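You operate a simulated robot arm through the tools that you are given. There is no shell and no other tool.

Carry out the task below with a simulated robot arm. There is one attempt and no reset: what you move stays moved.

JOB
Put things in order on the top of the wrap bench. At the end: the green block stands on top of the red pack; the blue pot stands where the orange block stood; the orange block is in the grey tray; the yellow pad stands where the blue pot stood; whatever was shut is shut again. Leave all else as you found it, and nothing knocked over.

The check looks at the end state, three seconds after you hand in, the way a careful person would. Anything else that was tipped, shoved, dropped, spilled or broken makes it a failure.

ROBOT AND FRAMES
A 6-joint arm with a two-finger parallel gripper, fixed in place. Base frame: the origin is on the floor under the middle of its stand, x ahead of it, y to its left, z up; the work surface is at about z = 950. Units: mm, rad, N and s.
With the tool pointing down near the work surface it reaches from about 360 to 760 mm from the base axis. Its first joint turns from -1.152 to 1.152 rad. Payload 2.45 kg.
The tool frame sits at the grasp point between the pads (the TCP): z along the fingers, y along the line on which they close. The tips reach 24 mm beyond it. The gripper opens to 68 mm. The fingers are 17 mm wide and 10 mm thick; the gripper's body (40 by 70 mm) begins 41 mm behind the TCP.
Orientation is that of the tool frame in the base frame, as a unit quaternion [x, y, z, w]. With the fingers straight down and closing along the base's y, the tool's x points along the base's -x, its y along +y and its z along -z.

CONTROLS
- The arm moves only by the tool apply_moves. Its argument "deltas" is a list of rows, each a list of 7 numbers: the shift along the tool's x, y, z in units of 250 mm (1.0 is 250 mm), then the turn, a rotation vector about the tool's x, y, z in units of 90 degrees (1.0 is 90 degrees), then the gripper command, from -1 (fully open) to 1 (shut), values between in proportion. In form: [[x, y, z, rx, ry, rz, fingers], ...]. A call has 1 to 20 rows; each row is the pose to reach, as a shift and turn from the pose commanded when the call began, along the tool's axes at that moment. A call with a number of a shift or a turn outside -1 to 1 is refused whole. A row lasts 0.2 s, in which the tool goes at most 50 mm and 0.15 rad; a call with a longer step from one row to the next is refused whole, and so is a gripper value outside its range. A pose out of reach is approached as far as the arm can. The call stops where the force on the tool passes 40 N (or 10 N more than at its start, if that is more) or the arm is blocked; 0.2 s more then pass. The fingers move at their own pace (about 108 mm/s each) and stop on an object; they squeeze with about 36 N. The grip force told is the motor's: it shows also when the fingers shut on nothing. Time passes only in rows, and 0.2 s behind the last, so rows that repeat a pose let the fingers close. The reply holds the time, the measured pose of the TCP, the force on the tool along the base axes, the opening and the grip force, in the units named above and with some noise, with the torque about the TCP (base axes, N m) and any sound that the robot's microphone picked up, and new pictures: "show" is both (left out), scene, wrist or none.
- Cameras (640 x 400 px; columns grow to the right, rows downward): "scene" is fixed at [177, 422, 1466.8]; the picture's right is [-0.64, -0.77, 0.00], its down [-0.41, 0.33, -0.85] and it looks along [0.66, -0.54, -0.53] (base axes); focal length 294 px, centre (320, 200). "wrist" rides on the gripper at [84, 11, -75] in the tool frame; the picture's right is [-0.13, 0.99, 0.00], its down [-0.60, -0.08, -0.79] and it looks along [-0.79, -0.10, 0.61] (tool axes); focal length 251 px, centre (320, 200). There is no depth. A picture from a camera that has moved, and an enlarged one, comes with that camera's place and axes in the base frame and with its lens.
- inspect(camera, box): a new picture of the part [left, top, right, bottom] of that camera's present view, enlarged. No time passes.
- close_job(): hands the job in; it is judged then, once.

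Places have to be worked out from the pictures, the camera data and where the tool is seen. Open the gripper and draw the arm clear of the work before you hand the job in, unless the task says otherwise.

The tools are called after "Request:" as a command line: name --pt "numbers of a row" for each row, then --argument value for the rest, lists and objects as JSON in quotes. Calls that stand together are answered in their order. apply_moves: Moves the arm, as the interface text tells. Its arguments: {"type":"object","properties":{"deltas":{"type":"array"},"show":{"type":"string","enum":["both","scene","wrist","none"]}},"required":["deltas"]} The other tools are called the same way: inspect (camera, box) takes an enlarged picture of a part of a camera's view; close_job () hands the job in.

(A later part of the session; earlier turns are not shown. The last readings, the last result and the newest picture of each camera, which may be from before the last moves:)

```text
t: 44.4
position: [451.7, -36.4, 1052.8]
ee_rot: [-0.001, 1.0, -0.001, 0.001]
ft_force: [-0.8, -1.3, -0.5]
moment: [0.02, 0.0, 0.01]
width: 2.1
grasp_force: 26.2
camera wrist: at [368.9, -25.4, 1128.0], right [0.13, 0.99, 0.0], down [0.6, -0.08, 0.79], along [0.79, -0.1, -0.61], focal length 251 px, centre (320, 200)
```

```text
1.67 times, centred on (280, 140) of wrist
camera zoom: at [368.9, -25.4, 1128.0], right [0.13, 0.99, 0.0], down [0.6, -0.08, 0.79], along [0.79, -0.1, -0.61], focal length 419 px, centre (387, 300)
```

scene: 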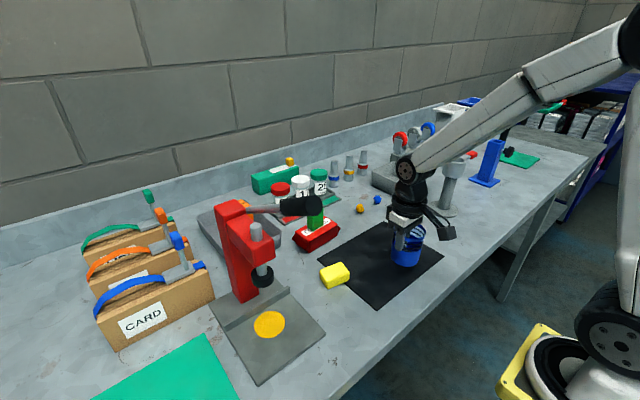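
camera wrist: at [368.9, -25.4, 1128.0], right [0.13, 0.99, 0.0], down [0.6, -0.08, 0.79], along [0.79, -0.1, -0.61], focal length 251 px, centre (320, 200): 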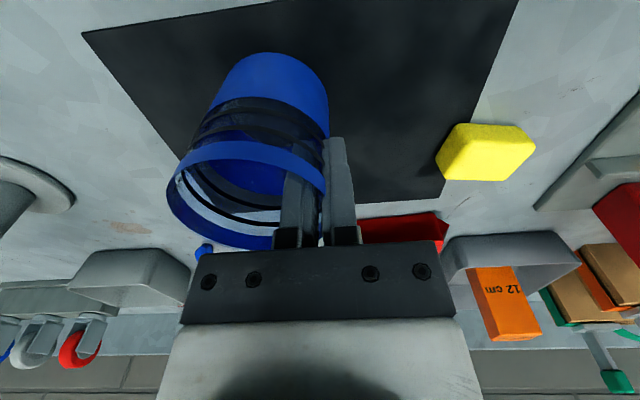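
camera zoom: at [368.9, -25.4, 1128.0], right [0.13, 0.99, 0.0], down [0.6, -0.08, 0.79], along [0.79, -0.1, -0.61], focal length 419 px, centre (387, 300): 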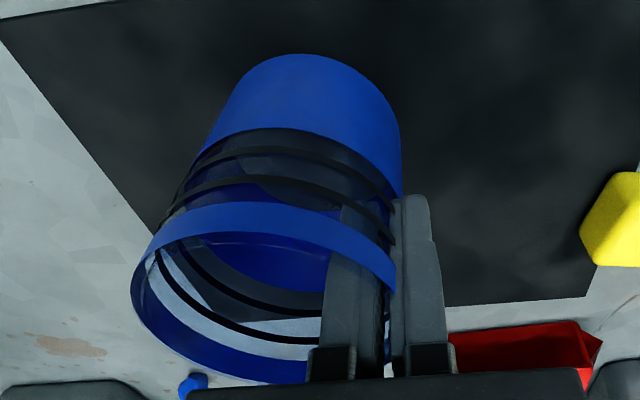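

The pot is off the mat, held firmly with nearly zero moment. I zoom in to measure its tilt and centre relative to the fingers.

Request:
inspect --camera "wrist" --box '[150, 40, 350, 260]'

Request:
inspect --camera "scene" --box '[385, 215, 435, 275]'

```text
1.82 times, centred on (250, 150) of wrist
camera zoom: at [368.9, -25.4, 1128.0], right [0.13, 0.99, 0.0], down [0.6, -0.08, 0.79], along [0.79, -0.1, -0.61], focal length 457 px, centre (447, 291)
```

zoom: 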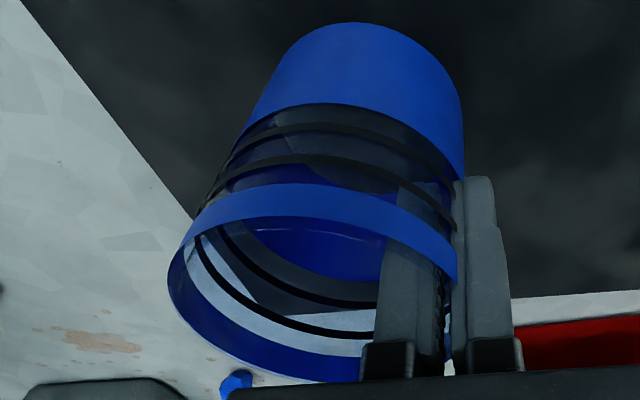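

```text
6.67 times, centred on (410, 245) of scene
camera zoom: at [177.1, 422.0, 1466.8], right [-0.64, -0.77, 0.0], down [-0.41, 0.33, -0.85], along [0.66, -0.54, -0.53], focal length 1958 px, centre (-280, -100)
```

zoom: 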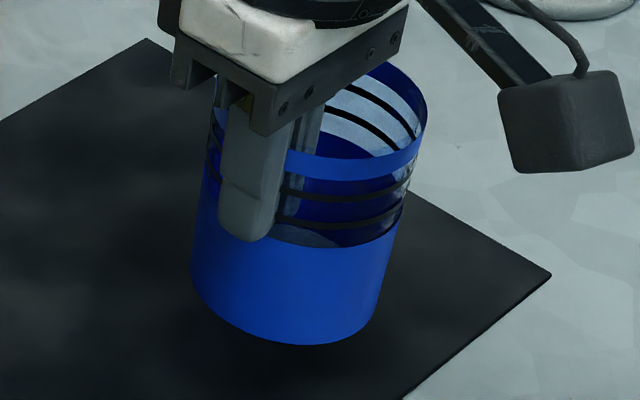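

Comparing the pot's side lines with true verticals in the wrist view, the pot leans ~3.5° (its bottom swung toward +y). I'll lift further and turn the tool +3.5° about its x axis so that the pot hangs upright, then re-check.

Request:
apply_moves --pt "0 0 -0.1 0.02 0 0 1" --pt "0 0 -0.2 0.039 0 0 1" --pt "0 0 -0.28 0.039 0 0 1" --pt "0 0 -0.28 0.039 0 0 1" --show "both"

Request:
inspect --camera "wrist" --box '[150, 40, 350, 260]'

Request:
inspect --camera "scene" --box '[375, 170, 445, 260]'

```text
t: 45.4
position: [452.7, -35.9, 1121.8]
ee_rot: [0.001, 0.999, -0.032, 0.001]
ft_force: [-0.4, 0.2, -1.1]
moment: [0.02, -0.01, 0.01]
width: 2.5
grasp_force: 26.3
camera wrist: at [368.7, -20.4, 1197.1], right [0.13, 0.99, -0.06], down [0.6, -0.03, 0.8], along [0.79, -0.14, -0.6], focal length 251 px, centre (320, 200)
```

scene: 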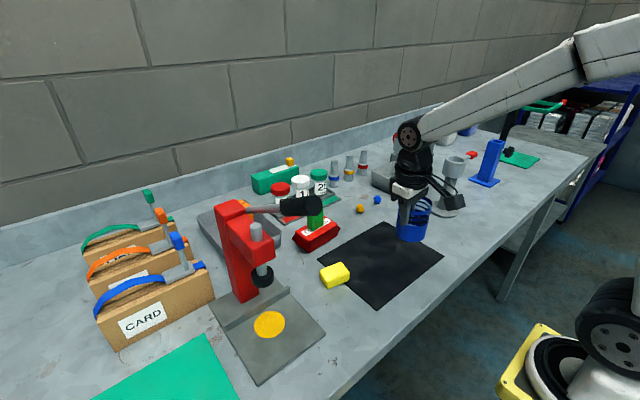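
wrist: 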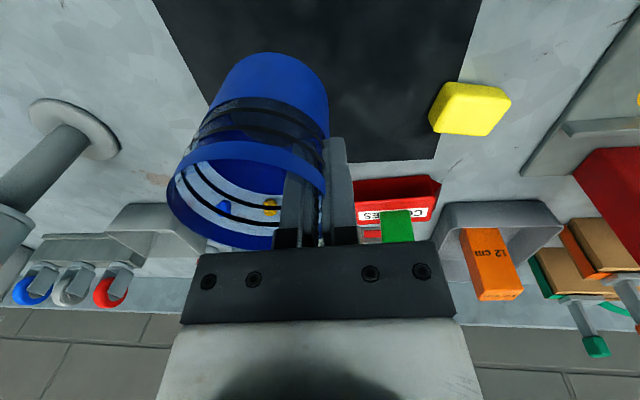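

```text
1.82 times, centred on (250, 150) of wrist
camera zoom: at [368.7, -20.4, 1197.1], right [0.13, 0.99, -0.06], down [0.6, -0.03, 0.8], along [0.79, -0.14, -0.6], focal length 457 px, centre (447, 291)
```

zoom: 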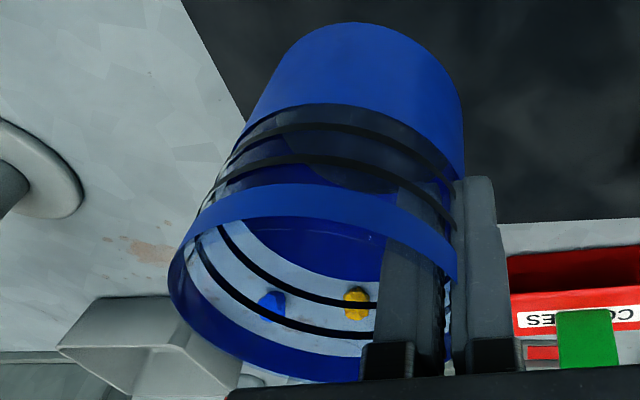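

```text
4.44 times, centred on (410, 215) of scene
camera zoom: at [177.1, 422.0, 1466.8], right [-0.64, -0.77, 0.0], down [-0.41, 0.33, -0.85], along [0.66, -0.54, -0.53], focal length 1306 px, centre (-80, 133)
```

zoom: 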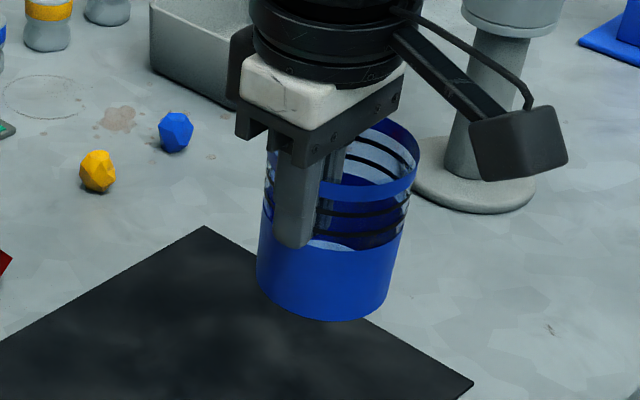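

The correction overshot slightly (~1.3°), and the pot's centre lies about (+5.5,-34) mm from the tool point. I take back 1.3° and carry the pot to the orange block's old place, tool point to (505,-176).

Request:
apply_moves --pt "-0.052 -0.14 0.009 -0.007 0 0 1" --pt "-0.104 -0.28 0.018 -0.0145 0 0 1" --pt "-0.157 -0.42 0.027 -0.0145 0 0 1" --pt "-0.209 -0.559 0.036 -0.0145 0 0 1" --pt "-0.209 -0.559 0.036 -0.0145 0 0 1" --show "both"

Request:
inspect --camera "scene" --box '[400, 150, 470, 250]'

Request:
inspect --camera "wrist" --box '[150, 30, 370, 260]'

```text
t: 46.6
position: [505.5, -175.9, 1123.8]
ee_rot: [-0.001, 1.0, -0.021, 0.001]
ft_force: [0.3, -0.5, -0.6]
moment: [0.02, -0.02, 0.02]
width: 2.0
grasp_force: 26.2
camera wrist: at [421.0, -163.5, 1197.6], right [0.13, 0.99, -0.04], down [0.6, -0.05, 0.8], along [0.79, -0.13, -0.6], focal length 251 px, centre (320, 200)
```

scene: 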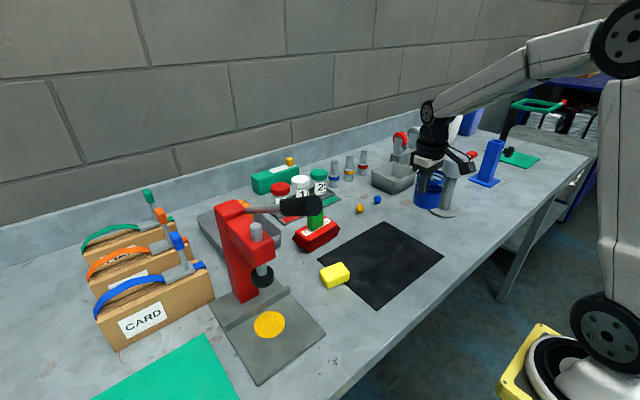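
wrist: 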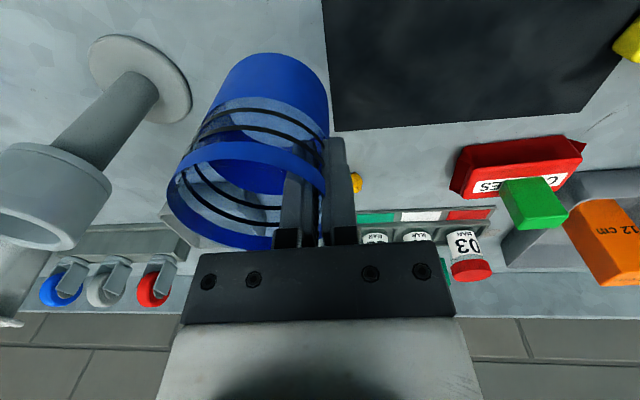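

```text
4.00 times, centred on (435, 200) of scene
camera zoom: at [177.1, 421.9, 1466.8], right [-0.64, -0.77, 0.0], down [-0.41, 0.33, -0.85], along [0.66, -0.54, -0.53], focal length 1175 px, centre (-140, 200)
```

zoom: 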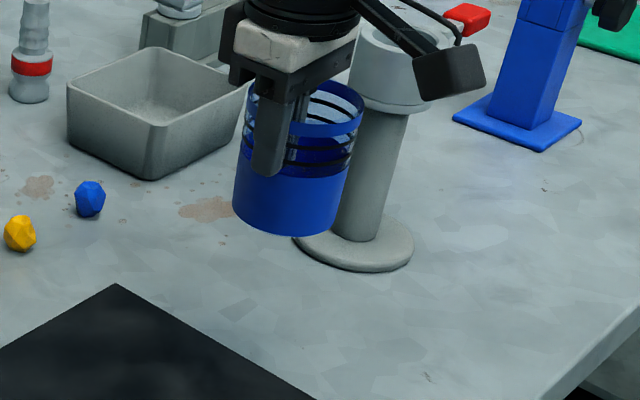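

```text
1.74 times, centred on (260, 145) of wrist
camera zoom: at [421.0, -163.5, 1197.6], right [0.13, 0.99, -0.04], down [0.6, -0.05, 0.8], along [0.79, -0.13, -0.6], focal length 437 px, centre (424, 296)
```

zoom: 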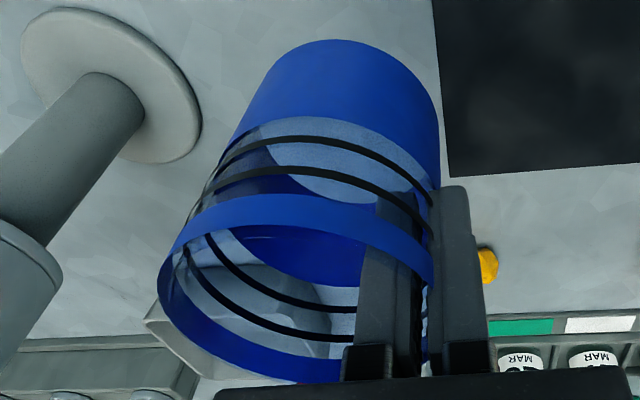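

The pot hangs upright over the spot. I lower it to about 10 mm above the bench.

Request:
apply_moves --pt "0 0.006 0.15 0 0 0 1" --pt "0 0.012 0.29 0 0 0 1" --pt "0 0.0155 0.368 0 0 0 1" --pt "0 0.0155 0.368 0 0 0 1" --show "both"

Request:
inspect --camera "scene" --box '[400, 170, 470, 260]'

Request:
inspect --camera "wrist" --box '[150, 0, 400, 200]'

```text
t: 47.6
position: [507.7, -176.0, 1030.2]
ee_rot: [-0.001, 1.0, -0.02, 0.001]
ft_force: [-0.2, -0.1, 0.0]
moment: [0.02, 0.0, 0.03]
width: 2.4
grasp_force: 25.9
camera wrist: at [422.0, -162.4, 1105.2], right [0.13, 0.99, -0.04], down [0.6, -0.05, 0.8], along [0.79, -0.13, -0.6], focal length 251 px, centre (320, 200)
```

scene: 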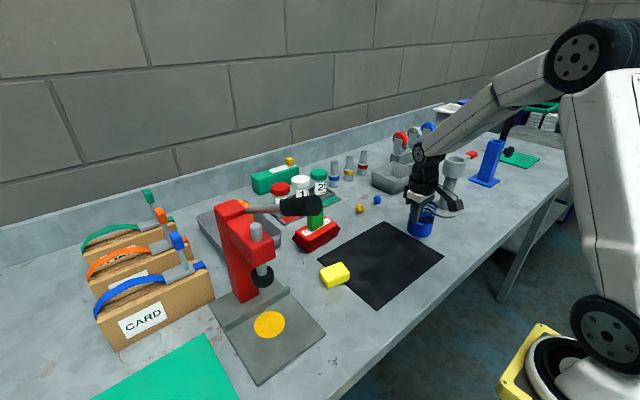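
wrist: 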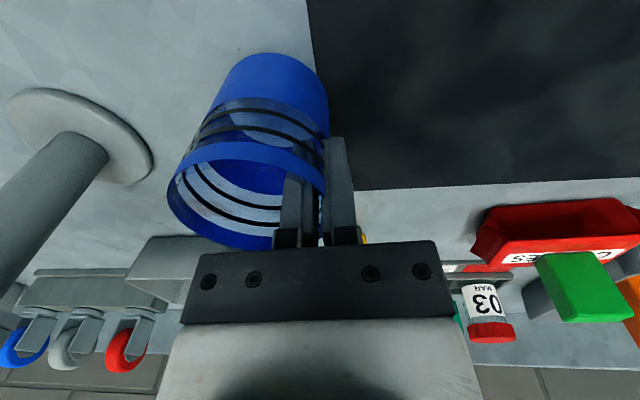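

```text
4.44 times, centred on (435, 215) of scene
camera zoom: at [177.1, 422.0, 1466.8], right [-0.64, -0.77, 0.0], down [-0.41, 0.33, -0.85], along [0.66, -0.54, -0.53], focal length 1306 px, centre (-191, 133)
```

zoom: 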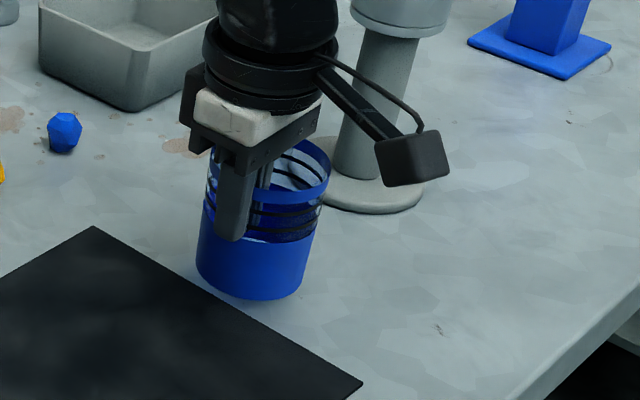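

```text
2.00 times, centred on (275, 100) of wrist
camera zoom: at [422.0, -162.4, 1105.2], right [0.13, 0.99, -0.04], down [0.6, -0.05, 0.8], along [0.79, -0.13, -0.6], focal length 503 px, centre (410, 400)
```

zoom: 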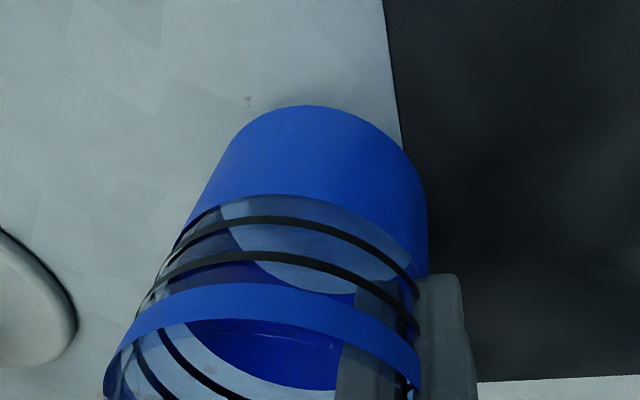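

The pot's base centre is ≈(511,-212). Its edge would just overlap the mat's edge (y≈-181), so I shift 6 mm to the right (−y) to have it stand flat on the bench, then lower a bit more.

Request:
apply_moves --pt "0 -0.024 0.001 0 0 0 1" --pt "0 -0.0235 0.013 0 0 0 1" --pt "0 -0.023 0.024 0 0 0 1" --pt "0 -0.023 0.024 0 0 0 1" --show "none"

Request:
inspect --camera "wrist" --box '[220, 20, 370, 150]'

Request:
inspect --camera "scene" --box '[405, 185, 455, 255]'

```text
t: 48.6
position: [504.1, -182.7, 1023.9]
ee_rot: [0.0, 1.0, -0.02, 0.001]
ft_force: [0.5, 0.5, -1.5]
moment: [-0.01, 0.01, -0.01]
width: 2.2
grasp_force: 26.8
```

```text
3.08 times, centred on (295, 85) of wrist
camera zoom: at [421.4, -168.5, 1099.6], right [0.13, 0.99, -0.04], down [0.6, -0.05, 0.8], along [0.79, -0.13, -0.6], focal length 774 px, centre (397, 554)
```

zoom: 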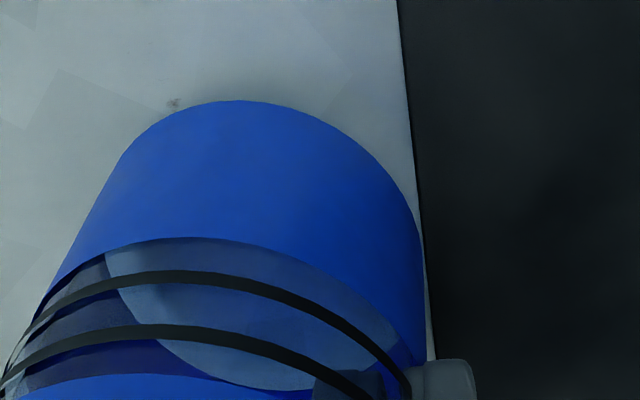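

```text
5.71 times, centred on (430, 220) of scene
camera zoom: at [177.1, 422.0, 1466.8], right [-0.64, -0.77, 0.0], down [-0.41, 0.33, -0.85], along [0.66, -0.54, -0.53], focal length 1679 px, centre (-309, 86)
```

zoom: 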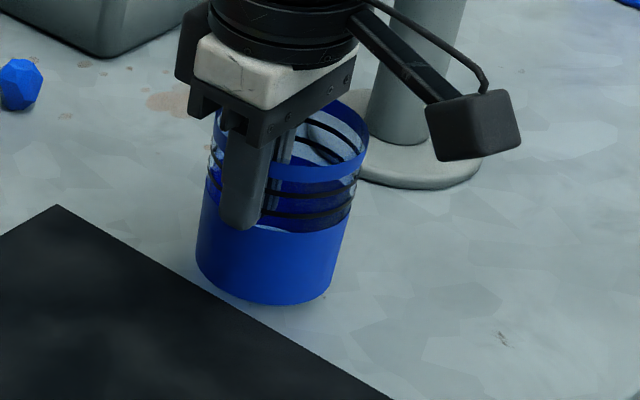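

The pot's edge is now just beside the mat edge. I shift 2 mm more and lower in ~1 mm rows until contact.

Request:
apply_moves --pt "0 -0.008 0.002 0 0 0 1" --pt "0 -0.008 0.006 0 0 0 1" --pt "0 -0.008 0.01 0 0 0 1" --pt "0 -0.008 0.01 0 0 0 1" --show "none"

```text
t: 49.6
position: [505.7, -182.8, 1020.7]
ee_rot: [-0.001, 1.0, -0.02, 0.001]
ft_force: [-0.2, -0.8, -0.7]
moment: [0.02, 0.01, -0.02]
width: 2.2
grasp_force: 26.4
```

No contact at 1020.7; continuing 2 mm down.

Request:
apply_moves --pt "0 0 0.004 0 0 0 1" --pt "0 0 0.008 0 0 0 1" --pt "0 0 0.008 0 0 0 1" --show "none"

```text
t: 50.4
position: [504.9, -182.7, 1021.4]
ee_rot: [0.0, 1.0, -0.019, 0.001]
ft_force: [0.0, -0.1, -0.2]
moment: [0.01, -0.03, -0.02]
width: 2.3
grasp_force: 26.7
```

Still no clear contact force; continuing in 1 mm rows.

Request:
apply_moves --pt "0 0 0.004 0 0 0 1" --pt "0 0 0.004 0 0 0 1" --show "none"

Request:
inspect --camera "scene" --box '[405, 185, 455, 255]'

```text
t: 51.0
position: [506.5, -184.6, 1018.4]
ee_rot: [-0.001, 1.0, -0.02, 0.001]
ft_force: [0.3, 0.1, -0.6]
moment: [0.0, 0.0, 0.05]
width: 2.2
grasp_force: 26.6
```

```text
5.71 times, centred on (430, 220) of scene
camera zoom: at [177.1, 422.0, 1466.8], right [-0.64, -0.77, 0.0], down [-0.41, 0.33, -0.85], along [0.66, -0.54, -0.53], focal length 1679 px, centre (-309, 86)
```

zoom: 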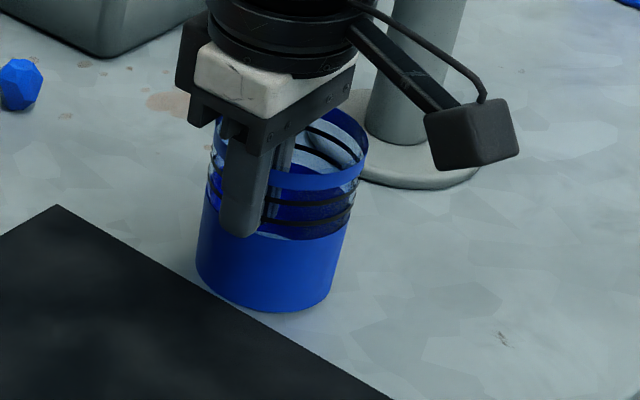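

Very close to the bench now; I continue with two more 1 mm steps.

Request:
apply_moves --pt "0 0 0.003 0 0 0 1" --pt "0 0 0.006 0 0 0 1" --pt "0 0 0.006 0 0 0 1" --show "none"

```text
t: 51.8
position: [505.5, -184.3, 1018.7]
ee_rot: [-0.001, 1.0, -0.02, 0.002]
ft_force: [-2.2, 1.7, 10.3]
moment: [0.13, 0.03, -0.02]
width: 2.4
grasp_force: 26.1
```

Contact (≈10 N). I ease off half a millimetre and open to about 30 mm, so that each finger moves away from the wall.

Request:
apply_moves --pt "0 0 -0.002 0 0 0 1" --pt "0 0 -0.002 0 0 0 0.7" --pt "0 0 -0.002 0 0 0 0.118" --pt "0 0 -0.002 0 0 0 0.118" --show "both"

Request:
inspect --camera "scene" --box '[405, 185, 455, 255]'

Request:
inspect --camera "wrist" --box '[140, 20, 400, 260]'

```text
t: 52.8
position: [505.8, -184.3, 1018.5]
ee_rot: [-0.001, 1.0, -0.02, 0.001]
ft_force: [0.1, -0.5, -0.6]
moment: [0.0, 0.01, 0.0]
width: 29.7
grasp_force: 0.1
camera wrist: at [421.7, -170.6, 1093.4], right [0.13, 0.99, -0.04], down [0.6, -0.05, 0.8], along [0.79, -0.13, -0.6], focal length 251 px, centre (320, 200)
```

scene: 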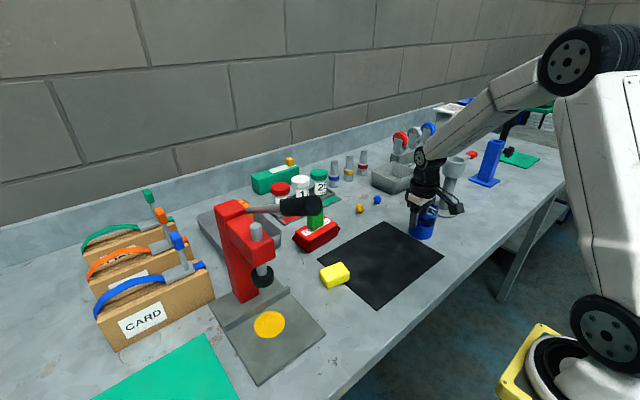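
wrist: 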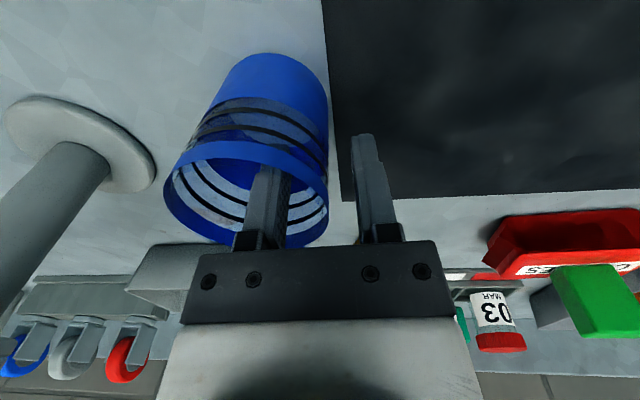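

```text
5.71 times, centred on (430, 220) of scene
camera zoom: at [177.1, 422.0, 1466.8], right [-0.64, -0.77, 0.0], down [-0.41, 0.33, -0.85], along [0.66, -0.54, -0.53], focal length 1679 px, centre (-309, 86)
```

zoom: 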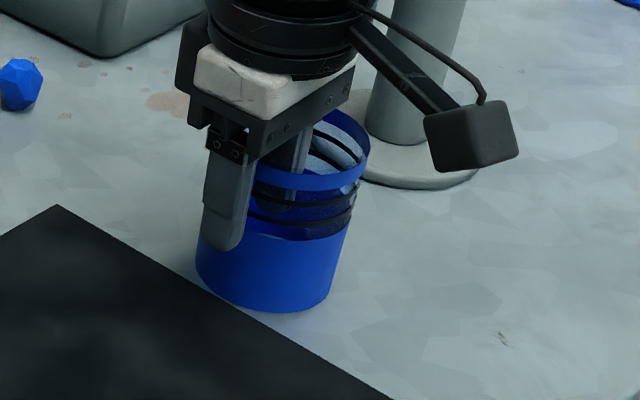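

```text
1.67 times, centred on (270, 140) of wrist
camera zoom: at [421.7, -170.6, 1093.4], right [0.13, 0.99, -0.04], down [0.6, -0.05, 0.8], along [0.79, -0.13, -0.6], focal length 419 px, centre (403, 300)
```

zoom: 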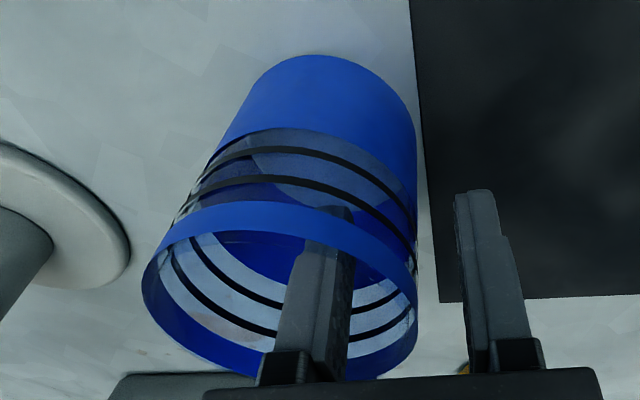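

The pot stands on the bench just off the mat. I rise straight up out of it and then square the tool again.

Request:
apply_moves --pt "0 -0.0034 -0.08 0 0 0 0.118" --pt "0 -0.0084 -0.2 0 0 0 0.118" --pt "0 -0.0151 -0.36 0 0 0 0.118" --pt "0 -0.022 -0.52 -0.0245 0 0 0.118" --pt "0 -0.027 -0.64 -0.0245 0 0 -1" --pt "0 -0.027 -0.64 -0.0245 0 0 -1" --show "both"

Request:
inspect --camera "scene" --box '[395, 180, 475, 270]'

Request:
inspect --camera "wrist" --box '[200, 0, 400, 130]'

```text
t: 54.2
position: [505.8, -183.5, 1178.1]
ee_rot: [0.0, 1.0, -0.001, 0.001]
ft_force: [0.7, -0.4, 0.3]
moment: [0.0, -0.03, -0.01]
width: 67.8
grasp_force: 0.1
camera wrist: at [422.2, -172.4, 1253.5], right [0.13, 0.99, 0.0], down [0.6, -0.08, 0.79], along [0.79, -0.1, -0.61], focal length 251 px, centre (320, 200)
```

scene: 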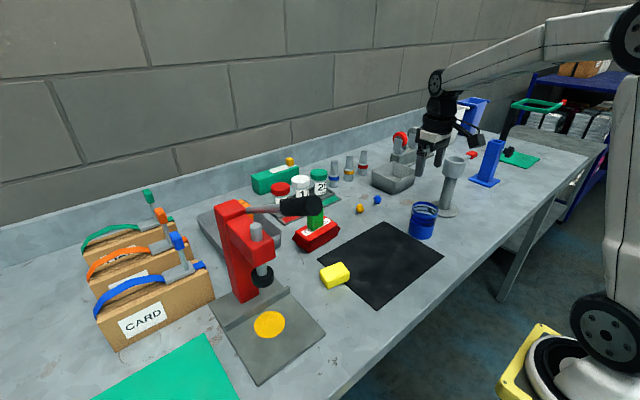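
wrist: 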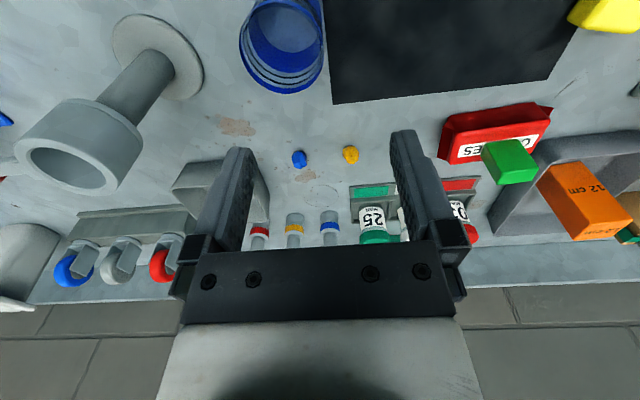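

```text
4.44 times, centred on (435, 225) of scene
camera zoom: at [177.0, 422.0, 1466.8], right [-0.64, -0.77, 0.0], down [-0.41, 0.33, -0.85], along [0.66, -0.54, -0.53], focal length 1306 px, centre (-191, 89)
```

zoom: 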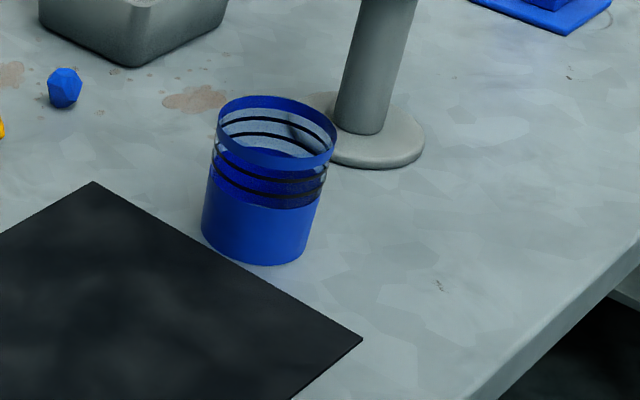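

```text
3.08 times, centred on (300, 65) of wrist
camera zoom: at [422.2, -172.4, 1253.5], right [0.13, 0.99, 0.0], down [0.6, -0.08, 0.79], along [0.79, -0.1, -0.61], focal length 774 px, centre (382, 615)
```

zoom: 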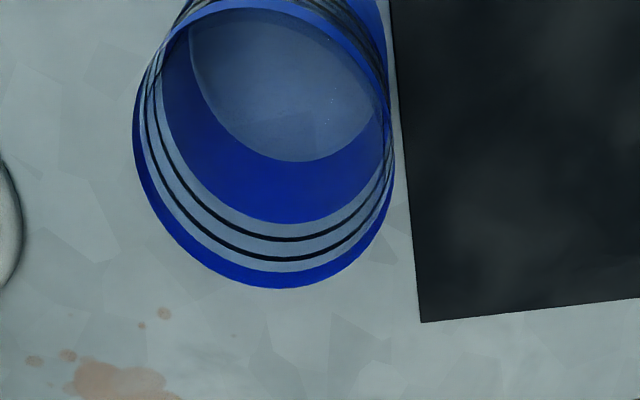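

The pot stands upright at about (510,-216). Now I move left to look closely at the yellow pad.

Request:
apply_moves --pt "0.044 0.162 0.0 0 0 0 -1" --pt "0.088 0.325 0.0 0 0 0 -1" --pt "0.132 0.487 0.02 0 0 0 -1" --pt "0.175 0.65 0.05 0 0 0 -1" --pt "0.219 0.812 0.08 0 0 0 -1" --pt "0.263 0.974 0.112 0 0 0 -1" --pt "0.263 0.974 0.112 0 0 0 -1" --show "both"

Request:
inspect --camera "wrist" --box '[280, 40, 420, 160]'

Request:
inspect --camera "scene" --box '[310, 250, 360, 300]'

```text
t: 55.8
position: [438.2, 59.8, 1149.5]
ee_rot: [0.001, 1.0, -0.001, 0.0]
ft_force: [0.4, -0.8, 0.5]
moment: [0.02, 0.02, 0.01]
width: 67.9
grasp_force: 0.0
camera wrist: at [354.5, 70.0, 1224.8], right [0.13, 0.99, 0.0], down [0.6, -0.08, 0.79], along [0.79, -0.1, -0.61], focal length 251 px, centre (320, 200)
```

scene: 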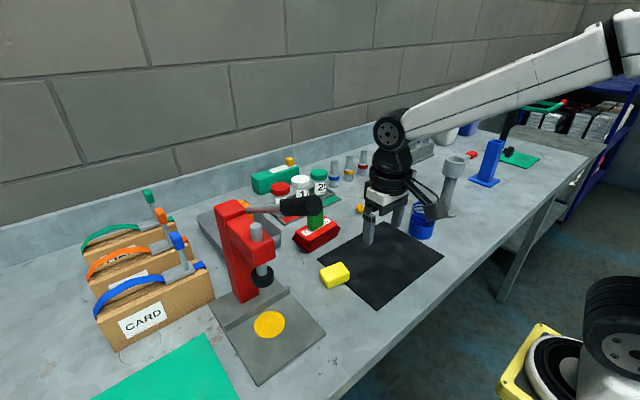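
wrist: 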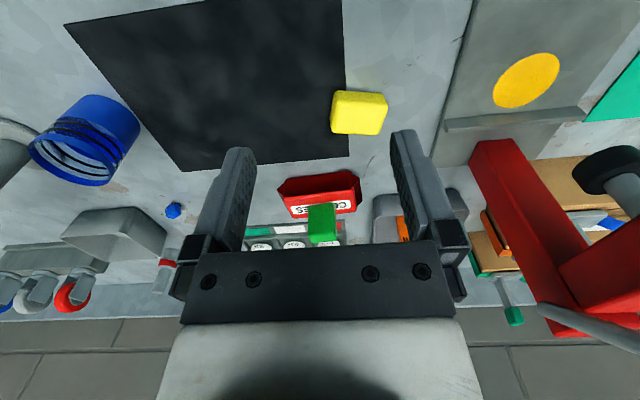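

```text
3.33 times, centred on (350, 100) of wrist
camera zoom: at [354.5, 70.0, 1224.8], right [0.13, 0.99, 0.0], down [0.6, -0.08, 0.79], along [0.79, -0.1, -0.61], focal length 838 px, centre (220, 533)
```

zoom: 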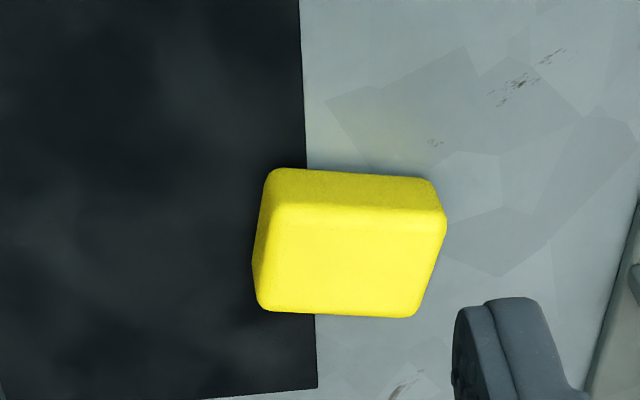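

```text
8.00 times, centred on (335, 275) of scene
camera zoom: at [177.0, 422.0, 1466.8], right [-0.64, -0.77, 0.0], down [-0.41, 0.33, -0.85], along [0.66, -0.54, -0.53], focal length 2350 px, centre (200, -400)
```

zoom: 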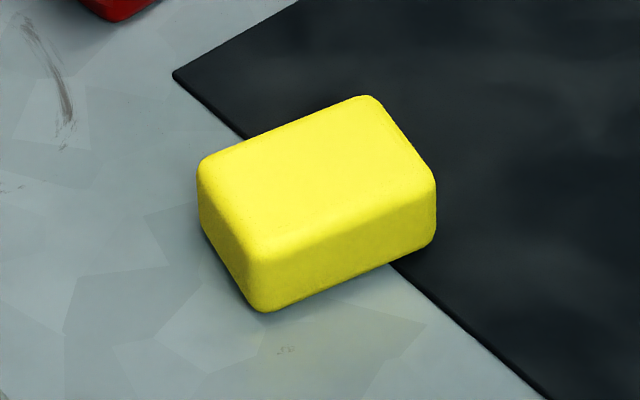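

Yellow pad: centre ≈ (530,91), about 58×43 mm, top ≈ 978, yaw ≈ −9°. I'll grip its short side, so I turn the tool 81° to the left (camera toward −y, away from the press) while moving above it.

Request:
apply_moves --pt "-0.037 0.0125 0.0 0 0 -0.09 -1" --pt "-0.073 0.025 0.0 0 0 -0.18 -1" --pt "-0.11 0.0375 0.04 0 0 -0.27 -1" --pt "-0.147 0.05 0.08 0 0 -0.36 -1" --pt "-0.184 0.0625 0.13 0 0 -0.45 -1" --pt "-0.22 0.075 0.18 0 0 -0.54 -1" --pt "-0.257 0.0875 0.23 0 0 -0.63 -1" --pt "-0.294 0.1 0.28 0 0 -0.72 -1" --pt "-0.33 0.1125 0.32 0 0 -0.81 -1" --pt "-0.367 0.125 0.358 0 0 -0.9 -1" --pt "-0.367 0.125 0.358 0 0 -0.9 -1" --show "both"

Request:
inspect --camera "wrist" --box '[220, 40, 420, 240]'

Request:
inspect --camera "scene" --box '[290, 200, 390, 310]'

```text
t: 58.2
position: [531.0, 91.7, 1059.9]
ee_rot: [-0.651, 0.759, -0.001, 0.0]
ft_force: [-0.4, 0.3, 0.0]
moment: [0.0, 0.0, 0.0]
width: 67.8
grasp_force: 0.1
camera wrist: at [507.8, 9.1, 1136.5], right [-0.96, 0.28, 0.0], down [0.17, 0.59, 0.79], along [0.22, 0.76, -0.61], focal length 251 px, centre (320, 200)
```

scene: 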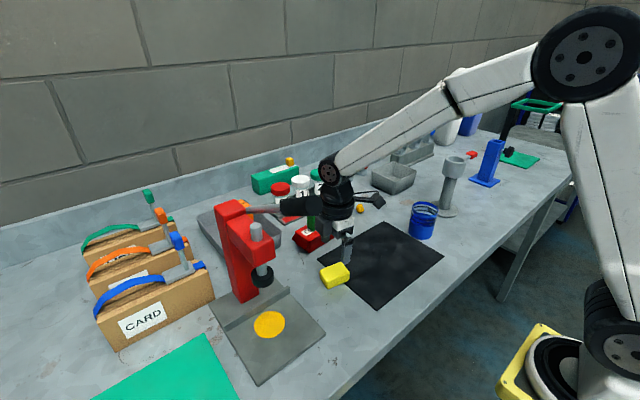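
wrist: 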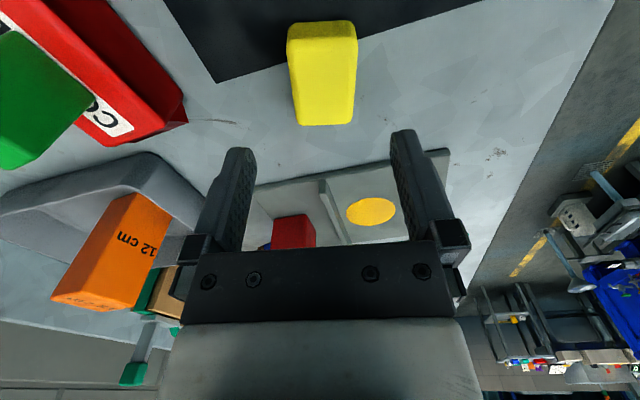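

```text
2.00 times, centred on (320, 140) of wrist
camera zoom: at [507.8, 9.1, 1136.5], right [-0.96, 0.28, 0.0], down [0.17, 0.59, 0.79], along [0.22, 0.76, -0.61], focal length 503 px, centre (320, 320)
```

zoom: 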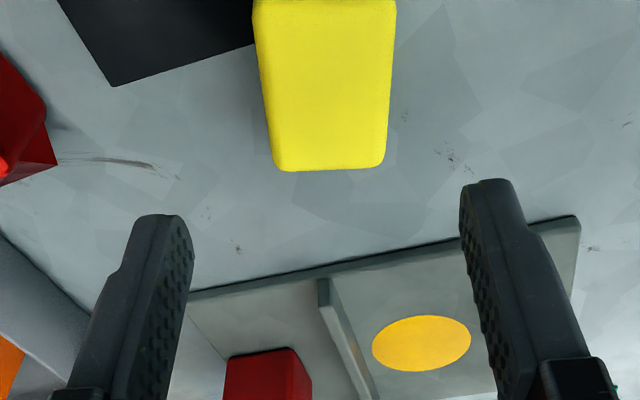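

```text
3.64 times, centred on (340, 255) of scene
camera zoom: at [177.1, 422.0, 1466.8], right [-0.64, -0.77, 0.0], down [-0.41, 0.33, -0.85], along [0.66, -0.54, -0.53], focal length 1068 px, centre (247, 0)
```

zoom: 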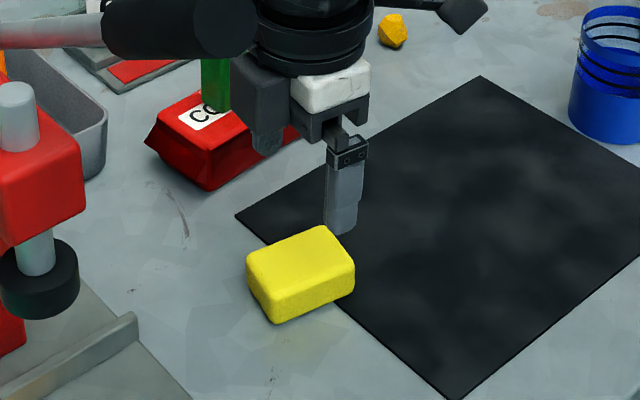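

The pad is well centred; its yaw looks closer to −11.5°, so I turn 2.7° and descend to z≈978 (tips ~3 mm above the surface).

Request:
apply_moves --pt "0 0.004 0.12 0 0 0.03 -1" --pt "0 0.004 0.24 0 0 0.03 -1" --pt "0 0.004 0.326 0 0 0.03 -1" --pt "0 0.004 0.326 0 0 0.03 -1" --show "both"

Request:
inspect --camera "scene" --box '[300, 220, 380, 310]'

```text
t: 59.2
position: [530.7, 90.2, 979.3]
ee_rot: [-0.631, 0.775, -0.002, 0.001]
ft_force: [-0.5, -0.2, -0.2]
moment: [0.03, -0.04, -0.02]
width: 68.1
grasp_force: 0.0
camera wrist: at [502.3, 10.6, 1054.3], right [-0.95, 0.33, 0.0], down [0.2, 0.58, 0.79], along [0.26, 0.75, -0.61], focal length 251 px, centre (320, 200)
```

scene: 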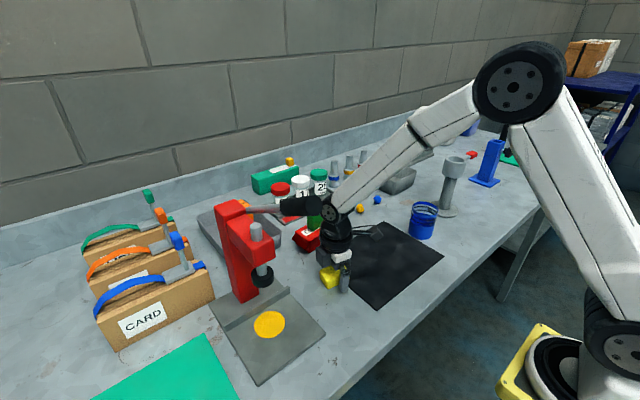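
wrist: 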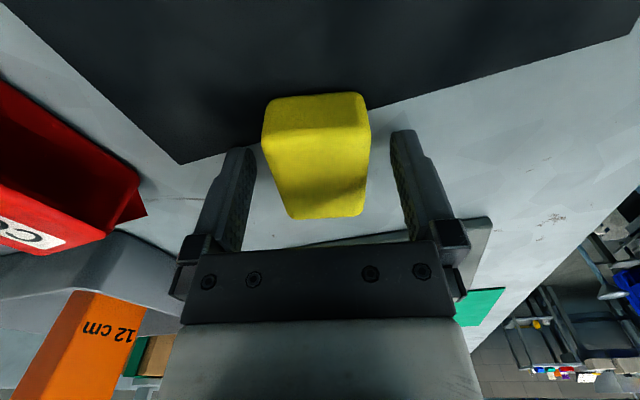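

```text
4.44 times, centred on (340, 265) of scene
camera zoom: at [177.1, 422.0, 1466.8], right [-0.64, -0.77, 0.0], down [-0.41, 0.33, -0.85], along [0.66, -0.54, -0.53], focal length 1306 px, centre (231, -89)
```

zoom: 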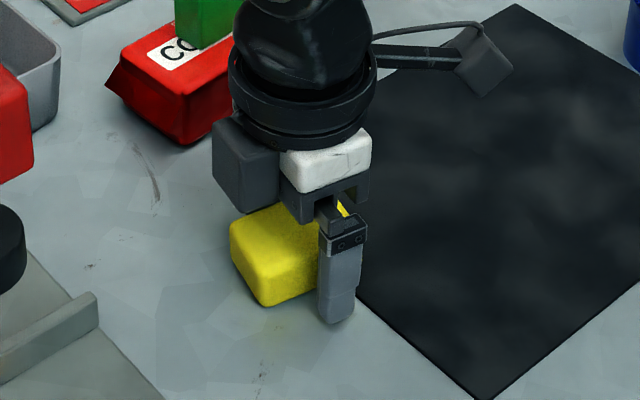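

The pad sits squarely between the fingers. Closing.

Request:
apply_moves --pt "0 0 0 0 0 0 0.2" --pt "0 0 0 0 0 0 1" --pt "0 0 0 0 0 0 1" --pt "0 0 0 0 0 0 1" --show "wrist"

```text
t: 60.2
position: [530.8, 91.7, 978.2]
ee_rot: [-0.631, 0.776, -0.001, 0.0]
ft_force: [-0.1, 0.9, -1.3]
moment: [-0.03, -0.01, -0.02]
width: 40.9
grasp_force: 36.2
camera wrist: at [502.3, 10.5, 1054.6], right [-0.95, 0.33, 0.0], down [0.2, 0.58, 0.79], along [0.26, 0.75, -0.61], focal length 251 px, centre (320, 200)
```

wrist: 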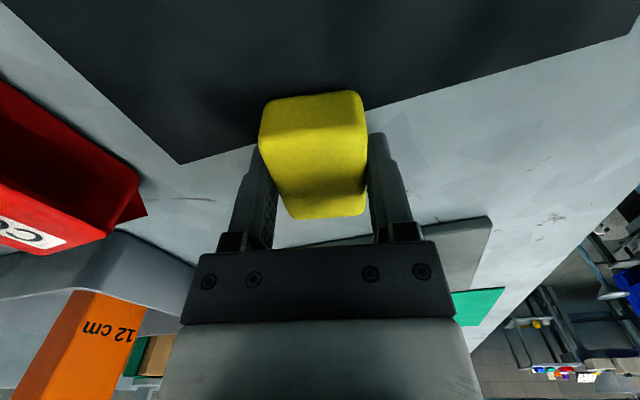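

Gripped (40.9 mm). I lift 80 mm and carry it to the pot's old place, tool point to about (454,-70).

Request:
apply_moves --pt "0 0 -0.12 0 0 0 1" --pt "0 0 -0.28 0 0 0 1" --pt "0.08 0.02 -0.32 0 0 0 1" --pt "0.25 0.06 -0.32 0 0 0 1" --pt "0.42 0.1 -0.32 0 0 0 1" --pt "0.58 0.14 -0.32 0 0 0 1" --pt "0.695 0.168 -0.32 0 0 0 1" --pt "0.695 0.168 -0.32 0 0 0 1" --show "both"

Request:
inspect --camera "scene" --box '[350, 190, 450, 310]'

Request:
inspect --camera "wrist" --box '[180, 40, 480, 260]'

```text
t: 62.0
position: [454.5, -72.6, 1059.0]
ee_rot: [-0.632, 0.775, -0.002, 0.001]
ft_force: [0.5, 1.2, -0.2]
moment: [-0.01, -0.03, 0.01]
width: 41.0
grasp_force: 35.9
camera wrist: at [426.6, -152.1, 1134.9], right [-0.95, 0.33, 0.0], down [0.2, 0.58, 0.79], along [0.26, 0.75, -0.61], focal length 251 px, centre (320, 200)
```

scene: 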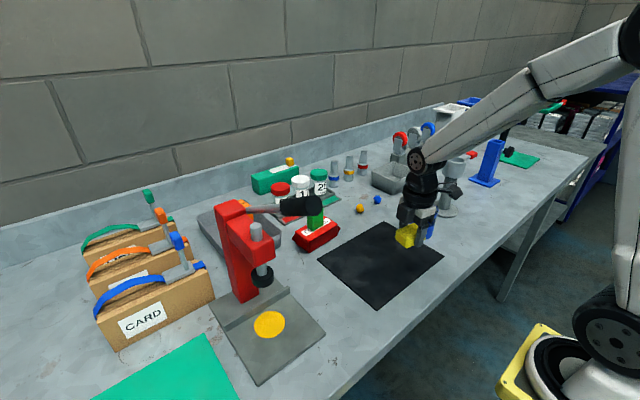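
wrist: 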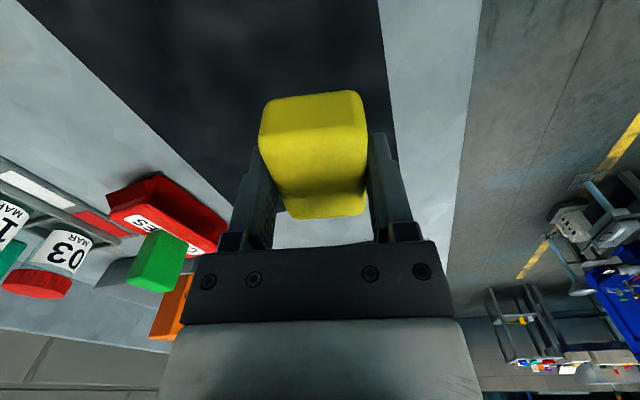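

```text
3.33 times, centred on (400, 250) of scene
camera zoom: at [177.1, 421.9, 1466.8], right [-0.64, -0.77, 0.0], down [-0.41, 0.33, -0.85], along [0.66, -0.54, -0.53], focal length 979 px, centre (53, 33)
```

zoom: 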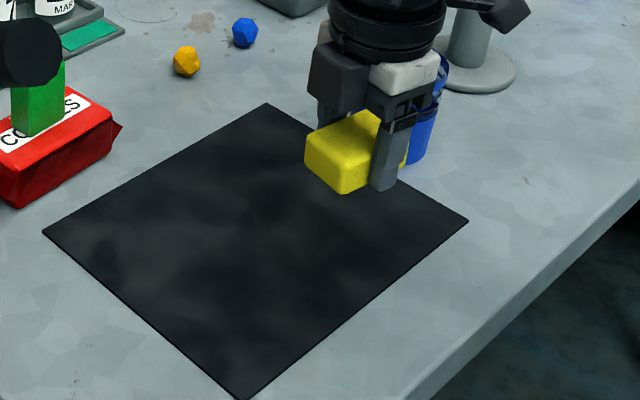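

```text
1.82 times, centred on (330, 150) of wrist
camera zoom: at [426.6, -152.1, 1134.9], right [-0.95, 0.33, 0.0], down [0.2, 0.58, 0.79], along [0.26, 0.75, -0.61], focal length 457 px, centre (302, 291)
```

zoom: 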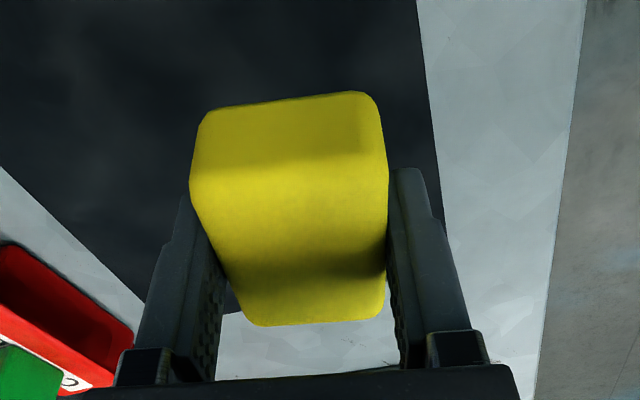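

It's over the pot's old spot. I lower to a few mm above the mat, with a 2 mm correction in y.

Request:
apply_moves --pt "-0.008 0.002 0.12 0 0 0 1" --pt "-0.008 0.002 0.24 0 0 0 1" --pt "-0.008 0.002 0.3 0 0 0 1" --pt "-0.008 0.002 0.3 0 0 0 1" --show "none"

Request:
inspect --camera "scene" --box '[370, 210, 450, 300]'

```text
t: 63.0
position: [453.7, -68.7, 984.9]
ee_rot: [-0.632, 0.775, -0.002, 0.0]
ft_force: [0.4, 0.1, -0.6]
moment: [-0.03, -0.01, 0.0]
width: 40.9
grasp_force: 36.4
```

```text
4.44 times, centred on (410, 255) of scene
camera zoom: at [177.1, 422.0, 1466.8], right [-0.64, -0.77, 0.0], down [-0.41, 0.33, -0.85], along [0.66, -0.54, -0.53], focal length 1306 px, centre (-80, -44)
```

zoom: 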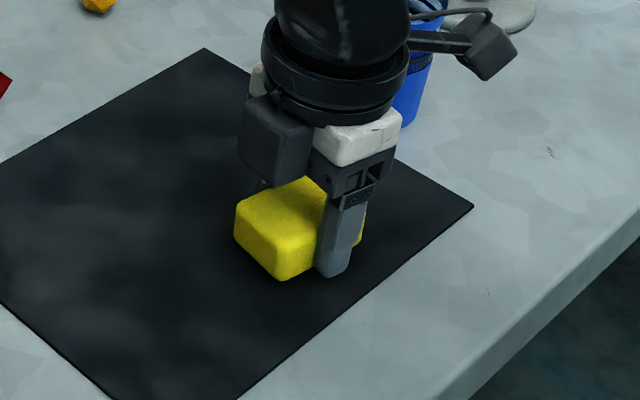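

Nearly there; I lower 4 mm and then 1 mm steps to contact.

Request:
apply_moves --pt "0 0 0.008 0 0 0 1" --pt "0 0 0.016 0 0 0 1" --pt "0 0 0.02 0 0 0 1" --pt "0 0 0.02 0 0 0 1" --show "none"

```text
t: 64.0
position: [454.5, -70.7, 979.2]
ee_rot: [-0.632, 0.775, -0.002, 0.002]
ft_force: [-3.0, 1.5, 21.7]
moment: [0.68, 0.03, 0.09]
width: 41.0
grasp_force: 35.6
```

Contact (≈22 N). I ease up slightly and open.

Request:
apply_moves --pt "0 0 -0.003 0 0 0 1" --pt "0 0 -0.003 0 0 0 0" --pt "0 0 -0.003 0 0 0 -0.6" --pt "0 0 -0.003 0 0 0 -0.8" --pt "0 0 -0.003 0 0 0 -0.8" --show "both"

```text
t: 65.2
position: [453.9, -70.0, 980.1]
ee_rot: [-0.632, 0.775, 0.0, 0.0]
ft_force: [-0.8, 0.6, -0.6]
moment: [0.0, 0.05, -0.01]
width: 61.4
grasp_force: 0.1
camera wrist: at [426.5, -150.1, 1055.3], right [-0.95, 0.33, 0.0], down [0.2, 0.58, 0.79], along [0.26, 0.75, -0.61], focal length 251 px, centre (320, 200)
```

scene: 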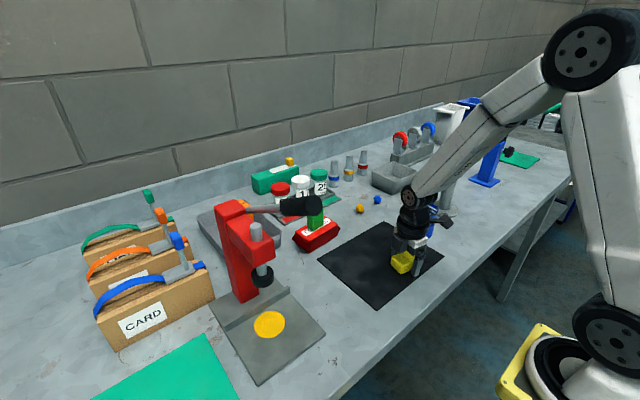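
wrist: 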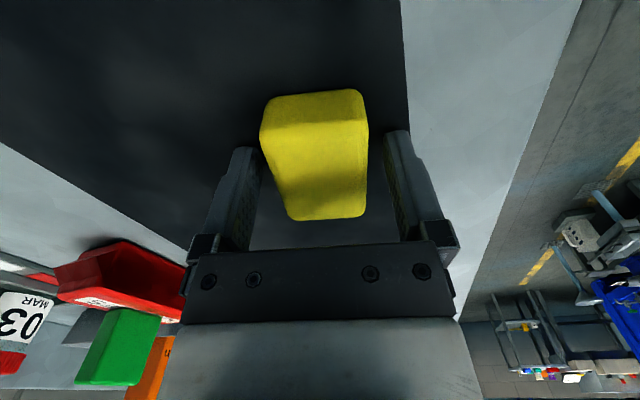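

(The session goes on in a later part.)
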